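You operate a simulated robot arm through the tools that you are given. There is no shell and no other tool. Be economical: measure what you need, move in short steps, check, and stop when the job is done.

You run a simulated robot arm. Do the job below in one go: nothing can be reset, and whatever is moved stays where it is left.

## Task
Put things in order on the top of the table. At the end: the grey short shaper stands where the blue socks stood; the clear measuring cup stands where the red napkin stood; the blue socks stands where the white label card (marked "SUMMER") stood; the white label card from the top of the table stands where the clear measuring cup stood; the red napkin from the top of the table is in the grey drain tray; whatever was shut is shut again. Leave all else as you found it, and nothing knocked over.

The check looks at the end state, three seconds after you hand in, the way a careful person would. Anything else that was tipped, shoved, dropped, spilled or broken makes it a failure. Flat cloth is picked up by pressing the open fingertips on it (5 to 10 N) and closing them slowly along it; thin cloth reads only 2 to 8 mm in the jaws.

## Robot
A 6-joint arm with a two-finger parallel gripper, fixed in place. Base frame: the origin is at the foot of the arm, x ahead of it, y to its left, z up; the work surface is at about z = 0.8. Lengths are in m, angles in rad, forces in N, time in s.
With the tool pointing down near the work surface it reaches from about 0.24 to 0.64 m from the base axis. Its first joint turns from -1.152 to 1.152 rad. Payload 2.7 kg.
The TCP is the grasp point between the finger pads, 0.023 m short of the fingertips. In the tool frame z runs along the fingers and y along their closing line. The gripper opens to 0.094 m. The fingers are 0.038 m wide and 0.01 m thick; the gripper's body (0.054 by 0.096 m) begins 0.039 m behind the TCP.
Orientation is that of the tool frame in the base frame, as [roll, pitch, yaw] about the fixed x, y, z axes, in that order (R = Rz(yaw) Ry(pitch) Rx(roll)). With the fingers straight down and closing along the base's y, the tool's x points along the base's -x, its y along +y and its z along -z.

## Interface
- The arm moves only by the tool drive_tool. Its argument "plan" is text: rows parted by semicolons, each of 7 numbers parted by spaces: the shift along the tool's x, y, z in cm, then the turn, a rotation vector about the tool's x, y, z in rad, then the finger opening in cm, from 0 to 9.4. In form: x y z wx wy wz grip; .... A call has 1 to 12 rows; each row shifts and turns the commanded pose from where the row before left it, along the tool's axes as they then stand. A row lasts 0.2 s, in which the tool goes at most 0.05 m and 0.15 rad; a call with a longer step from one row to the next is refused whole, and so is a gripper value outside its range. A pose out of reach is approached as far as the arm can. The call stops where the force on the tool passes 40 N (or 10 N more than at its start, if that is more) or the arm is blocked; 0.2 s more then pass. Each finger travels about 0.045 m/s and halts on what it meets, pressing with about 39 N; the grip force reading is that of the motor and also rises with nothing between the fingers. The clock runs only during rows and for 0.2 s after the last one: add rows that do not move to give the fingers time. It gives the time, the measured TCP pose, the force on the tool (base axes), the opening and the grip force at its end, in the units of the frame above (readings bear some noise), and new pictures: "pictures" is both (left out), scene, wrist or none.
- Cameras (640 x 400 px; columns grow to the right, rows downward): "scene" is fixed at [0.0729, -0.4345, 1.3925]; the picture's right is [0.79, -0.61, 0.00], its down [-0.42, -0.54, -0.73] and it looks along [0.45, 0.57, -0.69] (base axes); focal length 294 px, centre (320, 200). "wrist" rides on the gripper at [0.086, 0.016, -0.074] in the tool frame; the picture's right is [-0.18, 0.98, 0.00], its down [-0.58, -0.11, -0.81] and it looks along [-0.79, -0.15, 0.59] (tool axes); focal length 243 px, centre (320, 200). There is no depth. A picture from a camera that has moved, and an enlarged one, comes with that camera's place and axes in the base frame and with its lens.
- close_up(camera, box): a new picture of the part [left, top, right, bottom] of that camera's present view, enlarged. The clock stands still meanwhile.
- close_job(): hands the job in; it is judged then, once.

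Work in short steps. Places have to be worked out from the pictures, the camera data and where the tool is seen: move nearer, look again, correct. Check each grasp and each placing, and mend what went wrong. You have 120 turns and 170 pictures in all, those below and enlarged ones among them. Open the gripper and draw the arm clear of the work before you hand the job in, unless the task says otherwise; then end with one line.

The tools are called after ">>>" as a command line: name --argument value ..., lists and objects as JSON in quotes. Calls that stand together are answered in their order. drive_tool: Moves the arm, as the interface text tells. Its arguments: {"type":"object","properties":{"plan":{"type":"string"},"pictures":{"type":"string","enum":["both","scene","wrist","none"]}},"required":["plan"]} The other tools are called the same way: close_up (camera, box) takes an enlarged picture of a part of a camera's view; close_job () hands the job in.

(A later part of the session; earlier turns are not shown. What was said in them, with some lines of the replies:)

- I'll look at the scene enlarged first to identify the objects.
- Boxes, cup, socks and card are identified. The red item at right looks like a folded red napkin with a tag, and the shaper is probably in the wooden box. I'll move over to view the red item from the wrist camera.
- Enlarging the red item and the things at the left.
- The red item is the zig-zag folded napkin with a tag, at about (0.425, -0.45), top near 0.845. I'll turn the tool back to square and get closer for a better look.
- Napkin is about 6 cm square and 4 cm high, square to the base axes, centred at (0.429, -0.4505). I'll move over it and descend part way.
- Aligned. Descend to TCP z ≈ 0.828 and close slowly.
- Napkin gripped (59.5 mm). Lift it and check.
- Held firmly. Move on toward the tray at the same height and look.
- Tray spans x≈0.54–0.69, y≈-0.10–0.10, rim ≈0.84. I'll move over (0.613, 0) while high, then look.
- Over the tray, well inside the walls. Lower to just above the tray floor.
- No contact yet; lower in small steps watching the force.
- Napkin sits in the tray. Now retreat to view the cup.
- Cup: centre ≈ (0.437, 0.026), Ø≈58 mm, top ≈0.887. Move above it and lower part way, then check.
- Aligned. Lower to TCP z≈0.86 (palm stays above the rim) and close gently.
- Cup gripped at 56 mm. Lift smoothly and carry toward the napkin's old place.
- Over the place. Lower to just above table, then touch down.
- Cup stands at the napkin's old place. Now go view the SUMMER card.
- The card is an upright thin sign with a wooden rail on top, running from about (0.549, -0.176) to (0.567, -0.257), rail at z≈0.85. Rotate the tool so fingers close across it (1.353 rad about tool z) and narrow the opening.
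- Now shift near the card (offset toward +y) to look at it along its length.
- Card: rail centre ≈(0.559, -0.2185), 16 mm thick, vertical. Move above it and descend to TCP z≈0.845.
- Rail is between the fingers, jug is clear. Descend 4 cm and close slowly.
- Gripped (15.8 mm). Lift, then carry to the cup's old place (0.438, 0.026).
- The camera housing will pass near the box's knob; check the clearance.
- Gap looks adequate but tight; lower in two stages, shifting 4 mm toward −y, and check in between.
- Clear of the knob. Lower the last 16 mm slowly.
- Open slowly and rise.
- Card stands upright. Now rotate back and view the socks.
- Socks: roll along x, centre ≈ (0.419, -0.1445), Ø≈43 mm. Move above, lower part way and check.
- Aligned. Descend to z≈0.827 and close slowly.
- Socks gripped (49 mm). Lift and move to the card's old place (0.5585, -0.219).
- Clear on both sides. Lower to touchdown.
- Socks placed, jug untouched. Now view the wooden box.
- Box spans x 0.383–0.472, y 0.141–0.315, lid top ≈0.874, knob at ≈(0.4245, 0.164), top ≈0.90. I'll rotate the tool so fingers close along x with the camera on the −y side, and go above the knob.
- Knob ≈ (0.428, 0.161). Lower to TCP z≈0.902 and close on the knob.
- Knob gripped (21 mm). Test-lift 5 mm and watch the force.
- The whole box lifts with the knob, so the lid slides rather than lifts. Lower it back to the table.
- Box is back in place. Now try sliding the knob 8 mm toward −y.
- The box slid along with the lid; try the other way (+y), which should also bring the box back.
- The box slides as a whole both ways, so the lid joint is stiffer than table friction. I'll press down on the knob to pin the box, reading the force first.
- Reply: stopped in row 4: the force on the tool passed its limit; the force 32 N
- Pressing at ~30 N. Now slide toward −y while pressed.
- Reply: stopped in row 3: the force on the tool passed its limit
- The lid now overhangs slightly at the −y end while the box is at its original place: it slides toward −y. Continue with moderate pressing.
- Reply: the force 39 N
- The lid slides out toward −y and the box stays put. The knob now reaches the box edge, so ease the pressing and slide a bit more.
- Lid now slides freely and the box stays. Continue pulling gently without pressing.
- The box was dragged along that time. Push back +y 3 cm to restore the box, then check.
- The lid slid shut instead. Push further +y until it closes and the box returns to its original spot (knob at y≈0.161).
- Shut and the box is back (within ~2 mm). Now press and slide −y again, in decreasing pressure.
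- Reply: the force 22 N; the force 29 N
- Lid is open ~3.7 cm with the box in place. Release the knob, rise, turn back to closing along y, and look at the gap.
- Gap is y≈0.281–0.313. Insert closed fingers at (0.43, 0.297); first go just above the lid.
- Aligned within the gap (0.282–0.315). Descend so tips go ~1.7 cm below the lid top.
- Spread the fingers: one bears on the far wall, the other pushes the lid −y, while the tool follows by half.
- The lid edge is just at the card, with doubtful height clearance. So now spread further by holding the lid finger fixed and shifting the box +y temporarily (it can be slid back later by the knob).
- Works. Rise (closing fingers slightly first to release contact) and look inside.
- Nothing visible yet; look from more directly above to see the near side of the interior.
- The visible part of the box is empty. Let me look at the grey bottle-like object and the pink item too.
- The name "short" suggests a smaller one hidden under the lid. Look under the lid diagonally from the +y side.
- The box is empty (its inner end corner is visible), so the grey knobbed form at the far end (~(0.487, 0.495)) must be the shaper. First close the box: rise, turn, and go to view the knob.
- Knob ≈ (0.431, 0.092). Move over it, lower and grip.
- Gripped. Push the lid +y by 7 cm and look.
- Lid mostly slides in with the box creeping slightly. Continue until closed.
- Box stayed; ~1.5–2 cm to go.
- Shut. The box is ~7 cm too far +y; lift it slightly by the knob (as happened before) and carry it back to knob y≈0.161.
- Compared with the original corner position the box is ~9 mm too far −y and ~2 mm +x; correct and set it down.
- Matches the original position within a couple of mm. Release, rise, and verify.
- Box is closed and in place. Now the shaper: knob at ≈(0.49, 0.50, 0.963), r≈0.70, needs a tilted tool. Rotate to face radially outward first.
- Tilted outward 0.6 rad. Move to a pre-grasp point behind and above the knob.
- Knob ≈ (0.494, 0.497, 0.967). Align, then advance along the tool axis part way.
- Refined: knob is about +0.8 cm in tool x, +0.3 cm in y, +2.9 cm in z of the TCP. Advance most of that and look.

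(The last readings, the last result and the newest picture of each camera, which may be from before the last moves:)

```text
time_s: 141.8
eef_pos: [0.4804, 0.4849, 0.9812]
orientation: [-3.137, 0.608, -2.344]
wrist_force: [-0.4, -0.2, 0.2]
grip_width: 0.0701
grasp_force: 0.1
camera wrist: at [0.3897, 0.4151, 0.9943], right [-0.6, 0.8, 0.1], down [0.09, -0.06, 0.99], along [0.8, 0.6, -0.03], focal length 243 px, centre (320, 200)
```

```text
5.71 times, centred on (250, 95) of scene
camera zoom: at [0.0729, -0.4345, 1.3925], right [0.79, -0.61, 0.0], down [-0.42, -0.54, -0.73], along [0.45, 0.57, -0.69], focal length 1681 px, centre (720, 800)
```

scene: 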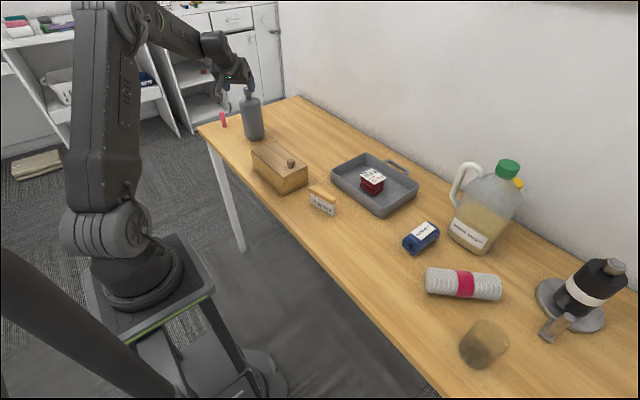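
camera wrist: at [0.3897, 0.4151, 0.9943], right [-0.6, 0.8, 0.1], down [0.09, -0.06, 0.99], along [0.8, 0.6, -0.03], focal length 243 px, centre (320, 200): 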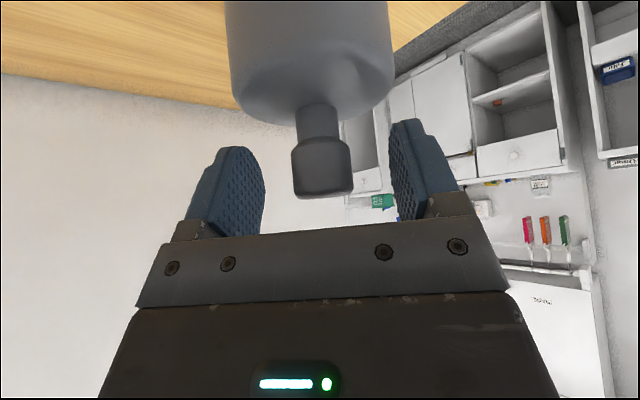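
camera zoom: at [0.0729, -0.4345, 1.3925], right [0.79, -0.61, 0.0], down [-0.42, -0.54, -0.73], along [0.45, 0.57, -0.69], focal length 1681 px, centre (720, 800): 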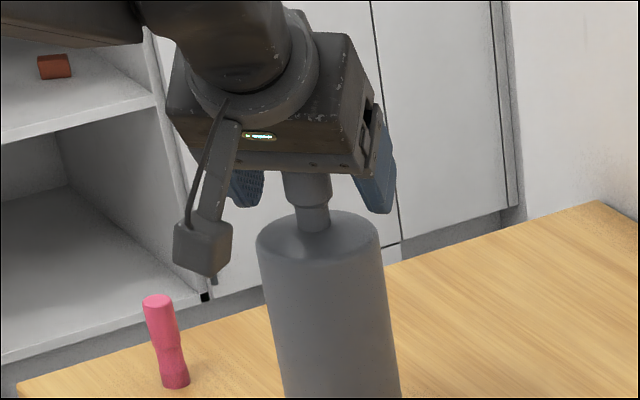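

Knob almost at the grasp point; advance 0.8 cm more and close slowly.

>>> drive_tool --plan "0 0.1 0.8 0 0 0 7;0 0 0 0 0 0 6;0 0 0 0 0 0 5;0 0 0 0 0 0 4.2;0 0 0 0 0 0 3.6;0 0 0 0 0 0 3.2;0 0 0 0 0 0 2.8;0 0 0 0 0 0 2.4;0 0 0 0 0 0 2;0 0 0 0 0 0 1.8" --pictures "wrist"

>>> close_up --camera "scene" --box '[210, 75, 290, 145]'

```text
time_s: 144.0
eef_pos: [0.4839, 0.49, 0.9804]
orientation: [-3.137, 0.613, -2.342]
wrist_force: [3.7, -5.1, 20.3]
grip_width: 0.025
grasp_force: 39.7
camera wrist: at [0.3926, 0.4198, 0.9906], right [-0.6, 0.8, 0.1], down [0.08, -0.07, 0.99], along [0.8, 0.6, -0.03], focal length 243 px, centre (320, 200)
```

wrist: 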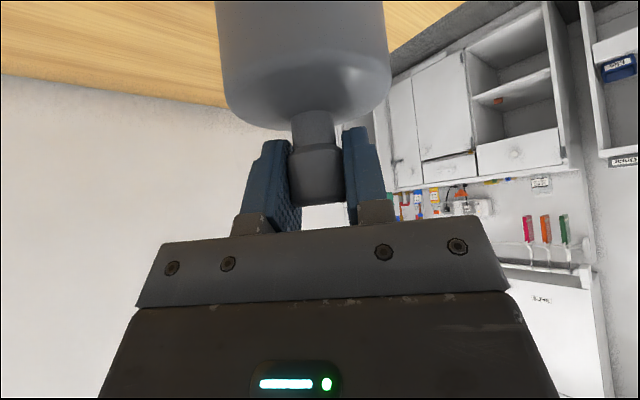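

```text
5.71 times, centred on (250, 110) of scene
camera zoom: at [0.0727, -0.4349, 1.3923], right [0.79, -0.61, 0.0], down [-0.42, -0.54, -0.73], along [0.45, 0.57, -0.68], focal length 1681 px, centre (720, 714)
```

zoom: 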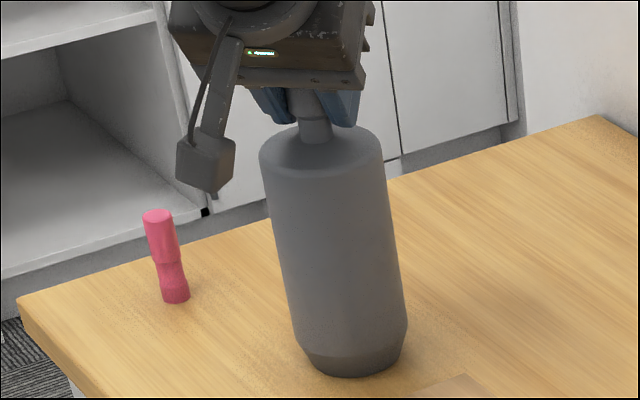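

Gripped at 25 mm, with some downward contact force. Lift straight up 1 cm and check.

>>> drive_tool --plan "-0.29 0 -0.41 0 0 0 1.8;-0.57 0 -0.82 0 0 0 1.8;-0.57 0 -0.82 0 0 0 1.8;0 0 0 0 0 0 1.8" --pictures "wrist"

>>> close_up --camera "scene" --box '[210, 75, 290, 145]'

```text
time_s: 145.0
eef_pos: [0.4819, 0.4898, 1.0019]
orientation: [-3.138, 0.605, -2.344]
wrist_force: [0.3, -0.5, -1.2]
grip_width: 0.025
grasp_force: 39.3
camera wrist: at [0.3917, 0.4193, 1.0126], right [-0.6, 0.8, 0.1], down [0.09, -0.06, 0.99], along [0.8, 0.6, -0.03], focal length 243 px, centre (320, 200)
```

wrist: 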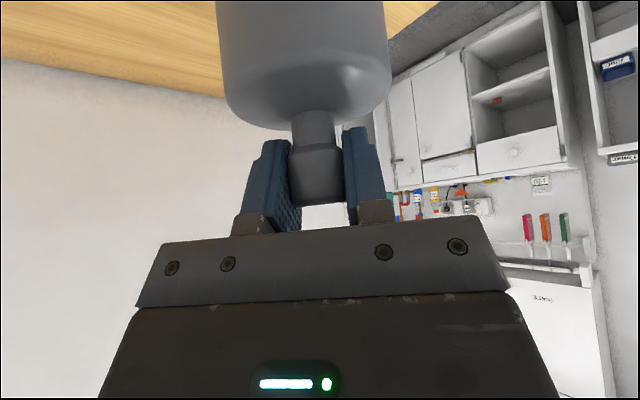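

```text
5.71 times, centred on (250, 110) of scene
camera zoom: at [0.073, -0.4345, 1.3925], right [0.79, -0.61, 0.0], down [-0.42, -0.54, -0.73], along [0.45, 0.57, -0.69], focal length 1681 px, centre (720, 714)
```

zoom: 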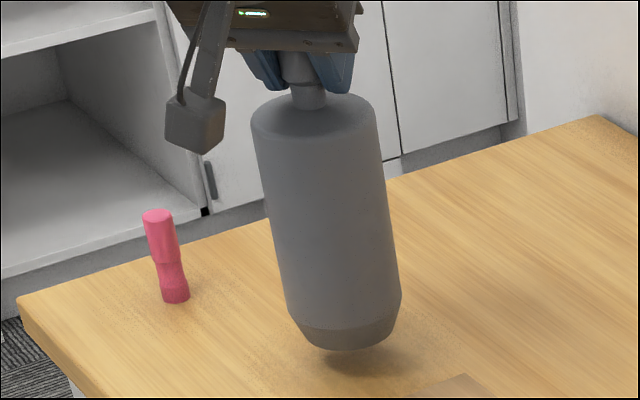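

Shaper lifted upright. Raise further and draw inward.

>>> drive_tool --plan "-1.15 0 -1.64 0 0 0 1.8;-1.72 0 -2.46 0 0 0 1.8;-1.15 0 -1.64 0 0 0 1.8;1.6 0 -2.95 0 0 0 1.8;1.6 0 -2.95 0 0 0 1.8;1.6 0 -2.95 0 0 0 1.8;1.6 0 -2.95 0 0 0 1.8;0 0 0 0 0 0 1.8" --pictures "both"

```text
time_s: 146.8
eef_pos: [0.3971, 0.4047, 1.1294]
orientation: [-3.138, 0.606, -2.345]
wrist_force: [-0.4, -0.4, -0.5]
grip_width: 0.0249
grasp_force: 38.7
camera wrist: at [0.3066, 0.3343, 1.1411], right [-0.6, 0.8, 0.1], down [0.09, -0.06, 0.99], along [0.8, 0.6, -0.03], focal length 243 px, centre (320, 200)
```

scene: 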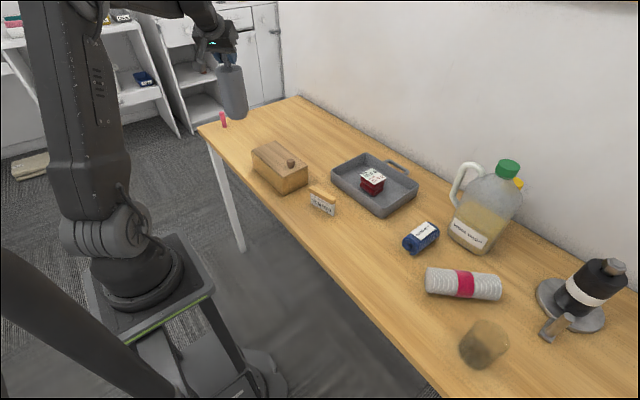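
wrist: 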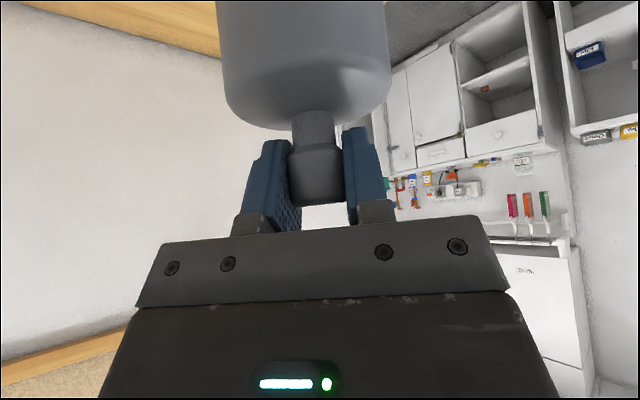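

Now swing toward the socks' old place: rotate about the vertical in two halves with translations between.

>>> drive_tool --plan "0 0 0 0.0815 0 0.1167 1.8;0 0 0 0.0815 0 0.1167 1.8;0 0 0 0.0815 0 0.1167 1.8;0 0 0 0.0815 0 0.1167 1.8;0.6 -3.88 -0.42 0 0 0 1.8;0.6 -3.88 -0.42 0 0 0 1.8;0.6 -3.88 -0.42 0 0 0 1.8;0.6 -3.88 -0.42 0 0 0 1.8;0.6 -3.88 -0.42 0 0 0 1.8;0.6 -3.88 -0.42 0 0 0 1.8;0.6 -3.88 -0.42 0 0 0 1.8;0 0 0 0 0 0 1.8" --pictures "scene"

```text
time_s: 149.4
eef_pos: [0.4076, 0.1252, 1.1326]
orientation: [-3.136, 0.611, -2.914]
wrist_force: [0.5, 0.1, -1.3]
grip_width: 0.0248
grasp_force: 38.8
```

scene: 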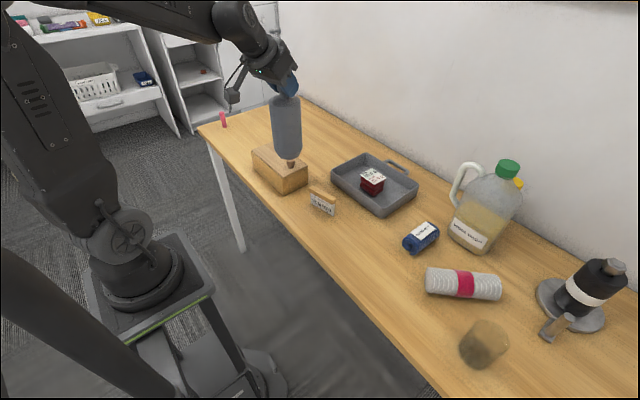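

>>> drive_tool --plan "0 0 0 0.0805 0 0.1152 1.8;0 0 0 0.0805 0 0.1152 1.8;0 0 0 0.0805 0 0.1152 1.8;0 0 0 0.0805 0 0.1152 1.8;-1.157 -3.613 0.808 0 0 0 1.8;-1.157 -3.613 0.808 0 0 0 1.8;-1.157 -3.613 0.808 0 0 0 1.8;-1.157 -3.613 0.808 0 0 0 1.8;-1.157 -3.613 0.808 0 0 0 1.8;-1.157 -3.613 0.808 0 0 0 1.8;-1.157 -3.613 0.808 0 0 0 1.8;0 0 0 0 0 0 1.8" --pictures "both"

```text
time_s: 152.0
eef_pos: [0.4158, -0.1421, 1.1347]
orientation: [-3.137, 0.611, 2.807]
wrist_force: [0.6, -0.5, -1.2]
grip_width: 0.0248
grasp_force: 38.7
camera wrist: at [0.3151, -0.0894, 1.1456], right [0.47, 0.88, 0.1], down [-0.02, -0.1, 0.99], along [0.88, -0.47, -0.03], focal length 243 px, centre (320, 200)
```

scene: 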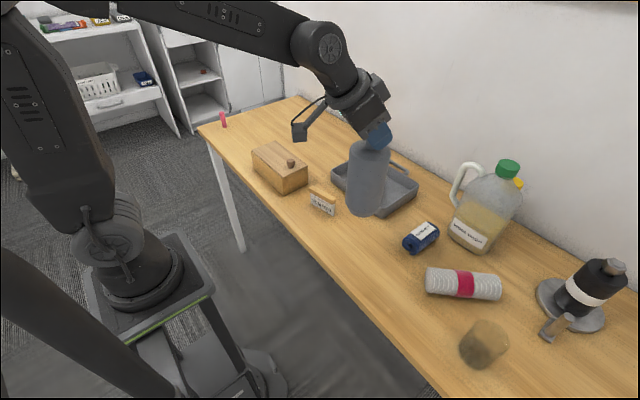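
wrist: 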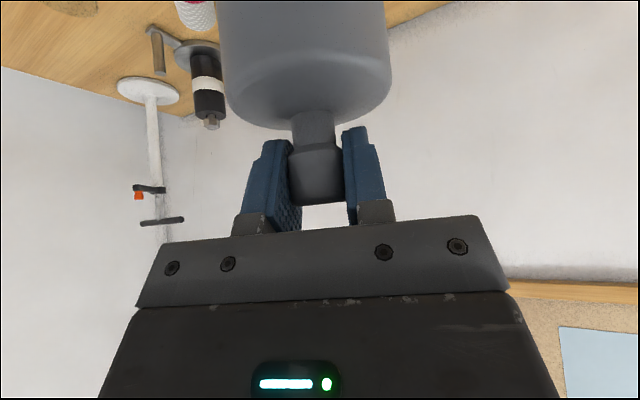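

Over the target. Lower vertically to just above the table.

>>> drive_tool --plan "-0.26 -0.3 0.18 0 0 0 1.8;1.15 0 1.64 0 0 0 1.8;1.72 0 2.46 0 0 0 1.8;1.72 0 2.46 0 0 0 1.8;1.72 0 2.46 0 0 0 1.8;1.15 0 1.64 0 0 0 1.8;0.57 0 0.82 0 0 0 1.8;0 0 0 0 0 0 1.8" --pictures "both"

>>> close_up --camera "scene" --box '[310, 150, 430, 260]'

```text
time_s: 153.8
eef_pos: [0.4249, -0.1522, 1.0064]
orientation: [-3.128, 0.624, 2.807]
wrist_force: [0.6, 0.2, -0.6]
grip_width: 0.0249
grasp_force: 39.1
out of reach, approached as far as the arm can: row 7
camera wrist: at [0.3234, -0.0993, 1.0148], right [0.47, 0.88, 0.1], down [-0.03, -0.09, 1.0], along [0.88, -0.47, -0.02], focal length 243 px, centre (320, 200)
```

scene: 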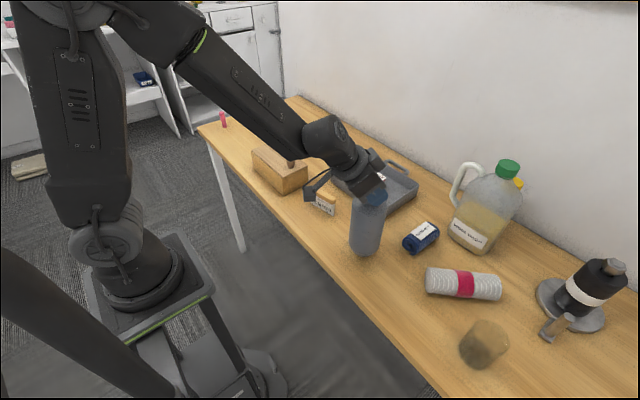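
wrist: 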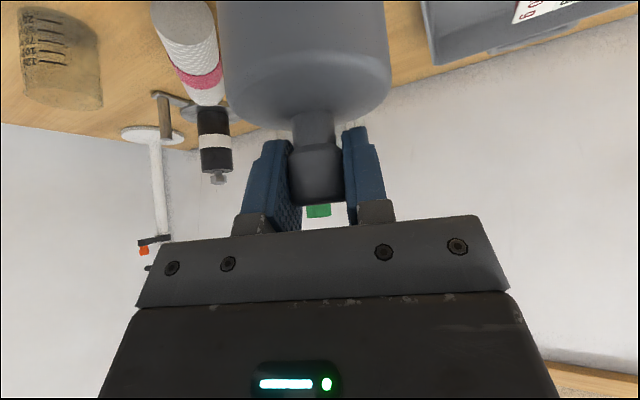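

```text
3.64 times, centred on (370, 205) of scene
camera zoom: at [0.073, -0.4345, 1.3925], right [0.79, -0.61, 0.0], down [-0.42, -0.54, -0.73], along [0.45, 0.57, -0.69], focal length 1070 px, centre (138, 182)
```

zoom: 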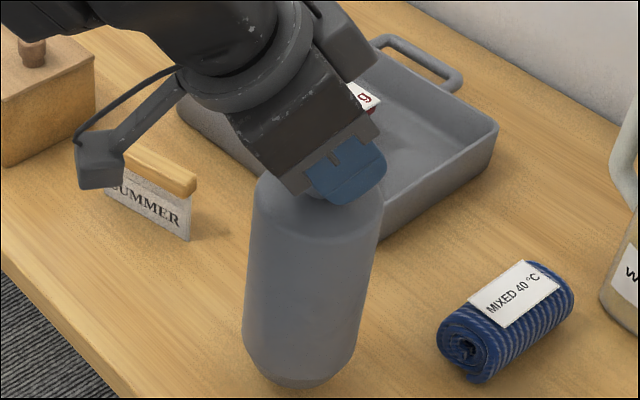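

Out of reach when tilted outward this near the base. Raise, and turn the tilt sideways (rotate 1.2 rad about vertical) so the wrist sits farther out.

>>> drive_tool --plan "-1.15 0 -1.64 0 0 0 1.8;-1.72 0 -2.46 0 0 0 1.8;-1.15 0 -1.64 0 0 0 1.8;0 0 0 0.0766 0 0.1096 1.8;0 0 0 0.0766 0 0.1096 1.8;0 0 0 0.0766 0 0.1096 1.8;0 0 0 0.0766 0 0.1096 1.8;0 0 0 0.0766 0 0.1096 1.8;0 0 0 0.0766 0 0.1096 1.8;0 0 0 0.0766 0 0.1096 1.8;0 0 0 0.0766 0 0.1096 1.8;0 0 0 0.0766 0 0.1096 1.8" --pictures "both"

```text
time_s: 156.4
eef_pos: [0.4208, -0.1485, 1.0628]
orientation: [3.141, 0.613, 1.598]
wrist_force: [-0.5, 0.3, -1.3]
grip_width: 0.0249
grasp_force: 39.2
camera wrist: at [0.4347, -0.0341, 1.074], right [0.99, -0.12, 0.11], down [-0.11, -0.01, 0.99], along [-0.12, -0.99, -0.03], focal length 243 px, centre (320, 200)
```

scene: 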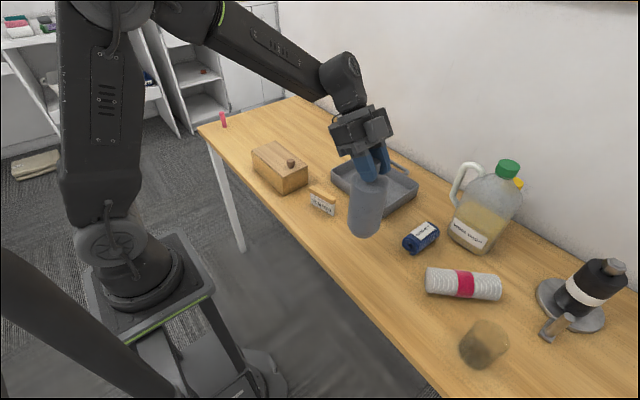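
wrist: 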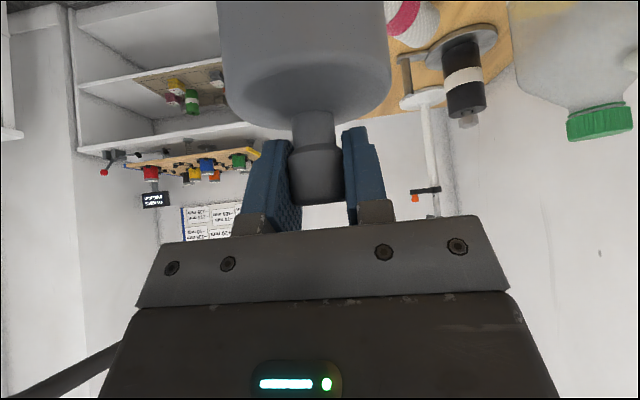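

Stable. Lower again in steps.

>>> drive_tool --plan "1.15 0 1.64 0 0 0 1.8;1.15 0 1.64 0 0 0 1.8;1.15 0 1.64 0 0 0 1.8;0.57 0 0.82 0 0 0 1.8;0 0 0 0 0 0 1.8" --pictures "scene"

>>> close_up --camera "scene" --box '[310, 150, 430, 260]'

```text
time_s: 157.6
eef_pos: [0.4208, -0.1479, 0.992]
orientation: [3.14, 0.614, 1.601]
wrist_force: [-0.8, -0.2, -0.5]
grip_width: 0.0248
grasp_force: 38.8
```

scene: 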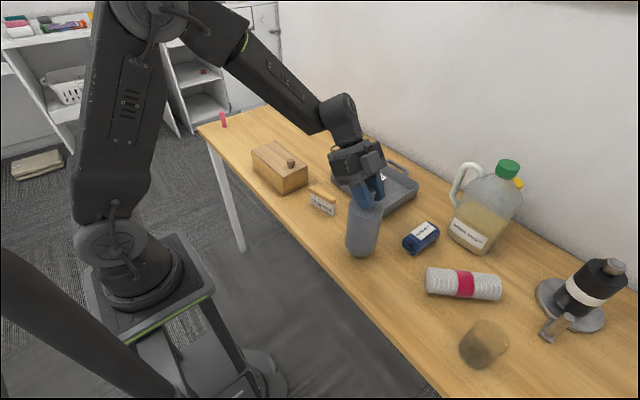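

```text
3.64 times, centred on (370, 205) of scene
camera zoom: at [0.073, -0.4345, 1.3925], right [0.79, -0.61, 0.0], down [-0.42, -0.54, -0.73], along [0.45, 0.57, -0.69], focal length 1070 px, centre (138, 182)
```

zoom: 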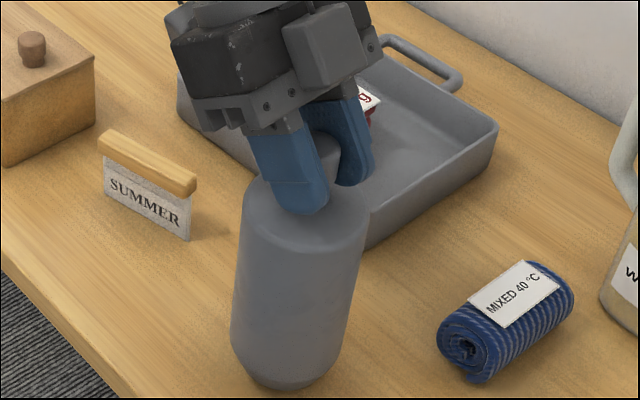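

Shaper looks vertical. Touch down in small steps.

>>> drive_tool --plan "0.29 0 0.41 0 0 0 1.8;0.17 0 0.25 0 0 0 1.8;0.11 0 0.16 0 0 0 1.8;0 0 0 0 0 0 1.8" --pictures "none"

```text
time_s: 158.6
eef_pos: [0.421, -0.147, 0.9831]
orientation: [-3.141, 0.615, 1.601]
wrist_force: [0.0, 0.2, -1.2]
grip_width: 0.0247
grasp_force: 38.2
```

>>> drive_tool --plan "0.11 0 0.16 0 0 0 1.8;0 0 0 0 0 0 1.8" --pictures "none"

>>> drive_tool --plan "0.06 0 0.08 0 0 0 1.8;0 0 0 0 0 0 1.8" --pictures "none"

```text
time_s: 159.2
eef_pos: [0.4214, -0.1488, 0.9813]
orientation: [3.14, 0.614, 1.601]
wrist_force: [0.8, -0.7, -1.5]
grip_width: 0.0248
grasp_force: 38.8
```

```text
time_s: 159.8
eef_pos: [0.421, -0.1478, 0.9811]
orientation: [-3.141, 0.614, 1.601]
wrist_force: [0.1, -0.5, -1.3]
grip_width: 0.0245
grasp_force: 39.2
```

>>> drive_tool --plan "0.06 0 0.08 0 0 0 1.8;0.06 0 0.08 0 0 0 1.8;0 0 0 0 0 0 1.8" --pictures "none"

>>> close_up --camera "scene" --box '[310, 170, 430, 280]'

```text
time_s: 160.6
eef_pos: [0.4216, -0.1487, 0.9807]
orientation: [3.138, 0.614, 1.6]
wrist_force: [-2.3, 4.9, 14.4]
grip_width: 0.0247
grasp_force: 38.6
```

```text
3.64 times, centred on (370, 225) of scene
camera zoom: at [0.0727, -0.4343, 1.3925], right [0.79, -0.61, 0.0], down [-0.42, -0.54, -0.73], along [0.45, 0.57, -0.69], focal length 1070 px, centre (138, 109)
```

zoom: 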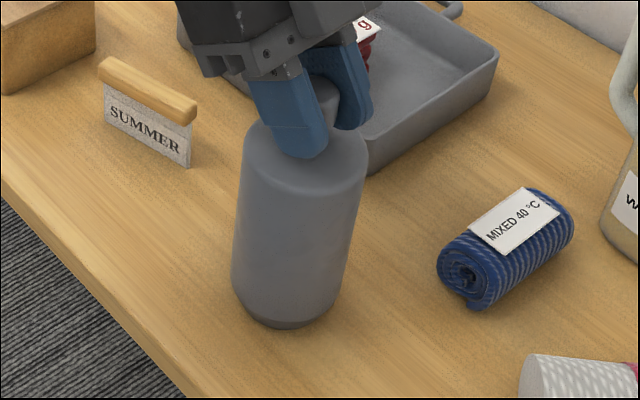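

Contact at 14 N. Ease off slightly, open slowly, and withdraw along the tool axis.

>>> drive_tool --plan "-0.05 0 -0.07 0 0 0 1.8;0 0 0 0 0 0 2.6;0 0 0 0 0 0 3;0 0 0 0 0 0 3.8;0 0 0 0 0 0 5;0 0 0 0 0 0 6;0 0 0 0 0 0 6;0 0 -2 0 0 0 6;0 0 -3 0 0 0 6;0 0 -4 0 0 0 6;0 0 -4 0 0 0 6;0 0 0 0 0 0 6" --pictures "both"

>>> close_up --camera "scene" --box '[310, 150, 430, 260]'

```text
time_s: 163.2
eef_pos: [0.4186, -0.0753, 1.0867]
orientation: [3.141, 0.613, 1.602]
wrist_force: [0.3, 0.5, 0.0]
grip_width: 0.06
grasp_force: 0.1
camera wrist: at [0.431, 0.0398, 1.0972], right [0.99, -0.12, 0.11], down [-0.11, -0.01, 0.99], along [-0.12, -0.99, -0.03], focal length 243 px, centre (320, 200)
```

scene: 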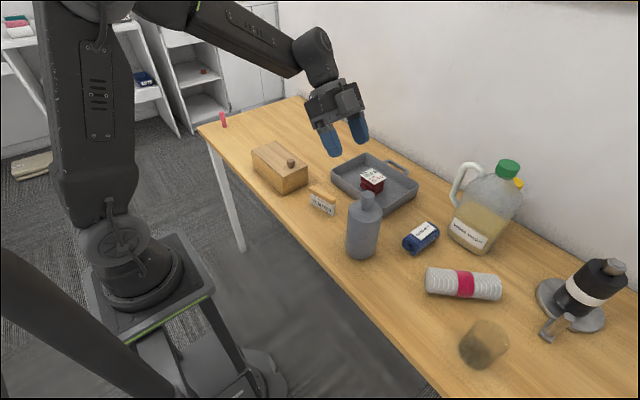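
wrist: 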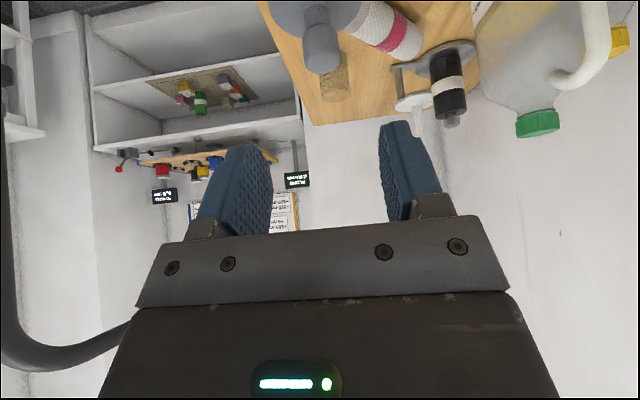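

```text
3.64 times, centred on (370, 205) of scene
camera zoom: at [0.0729, -0.4345, 1.3925], right [0.79, -0.61, 0.0], down [-0.42, -0.54, -0.73], along [0.45, 0.57, -0.69], focal length 1070 px, centre (138, 182)
```

zoom: 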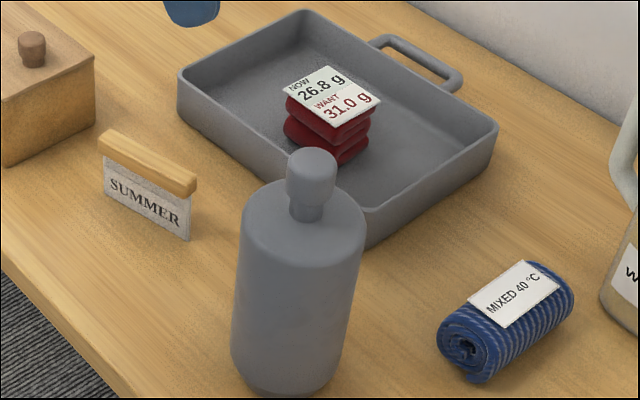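

The shaper stands upright at the socks' old place, the box is shut and back where it was, and the arm is clear of the work. Handing in.

>>> close_job

```text
The job is handed in.
```

I moved all five things to their places and handed the job in: the napkin is in the drain tray, and the cup, label card, socks and shaper each stand where asked. I took the grey knobbed form at the far end of the table to be the "grey short shaper". I also opened the wooden box to look for it. What I could see inside was empty, so I shut it and set it back within about 2–4 mm of where it stood.
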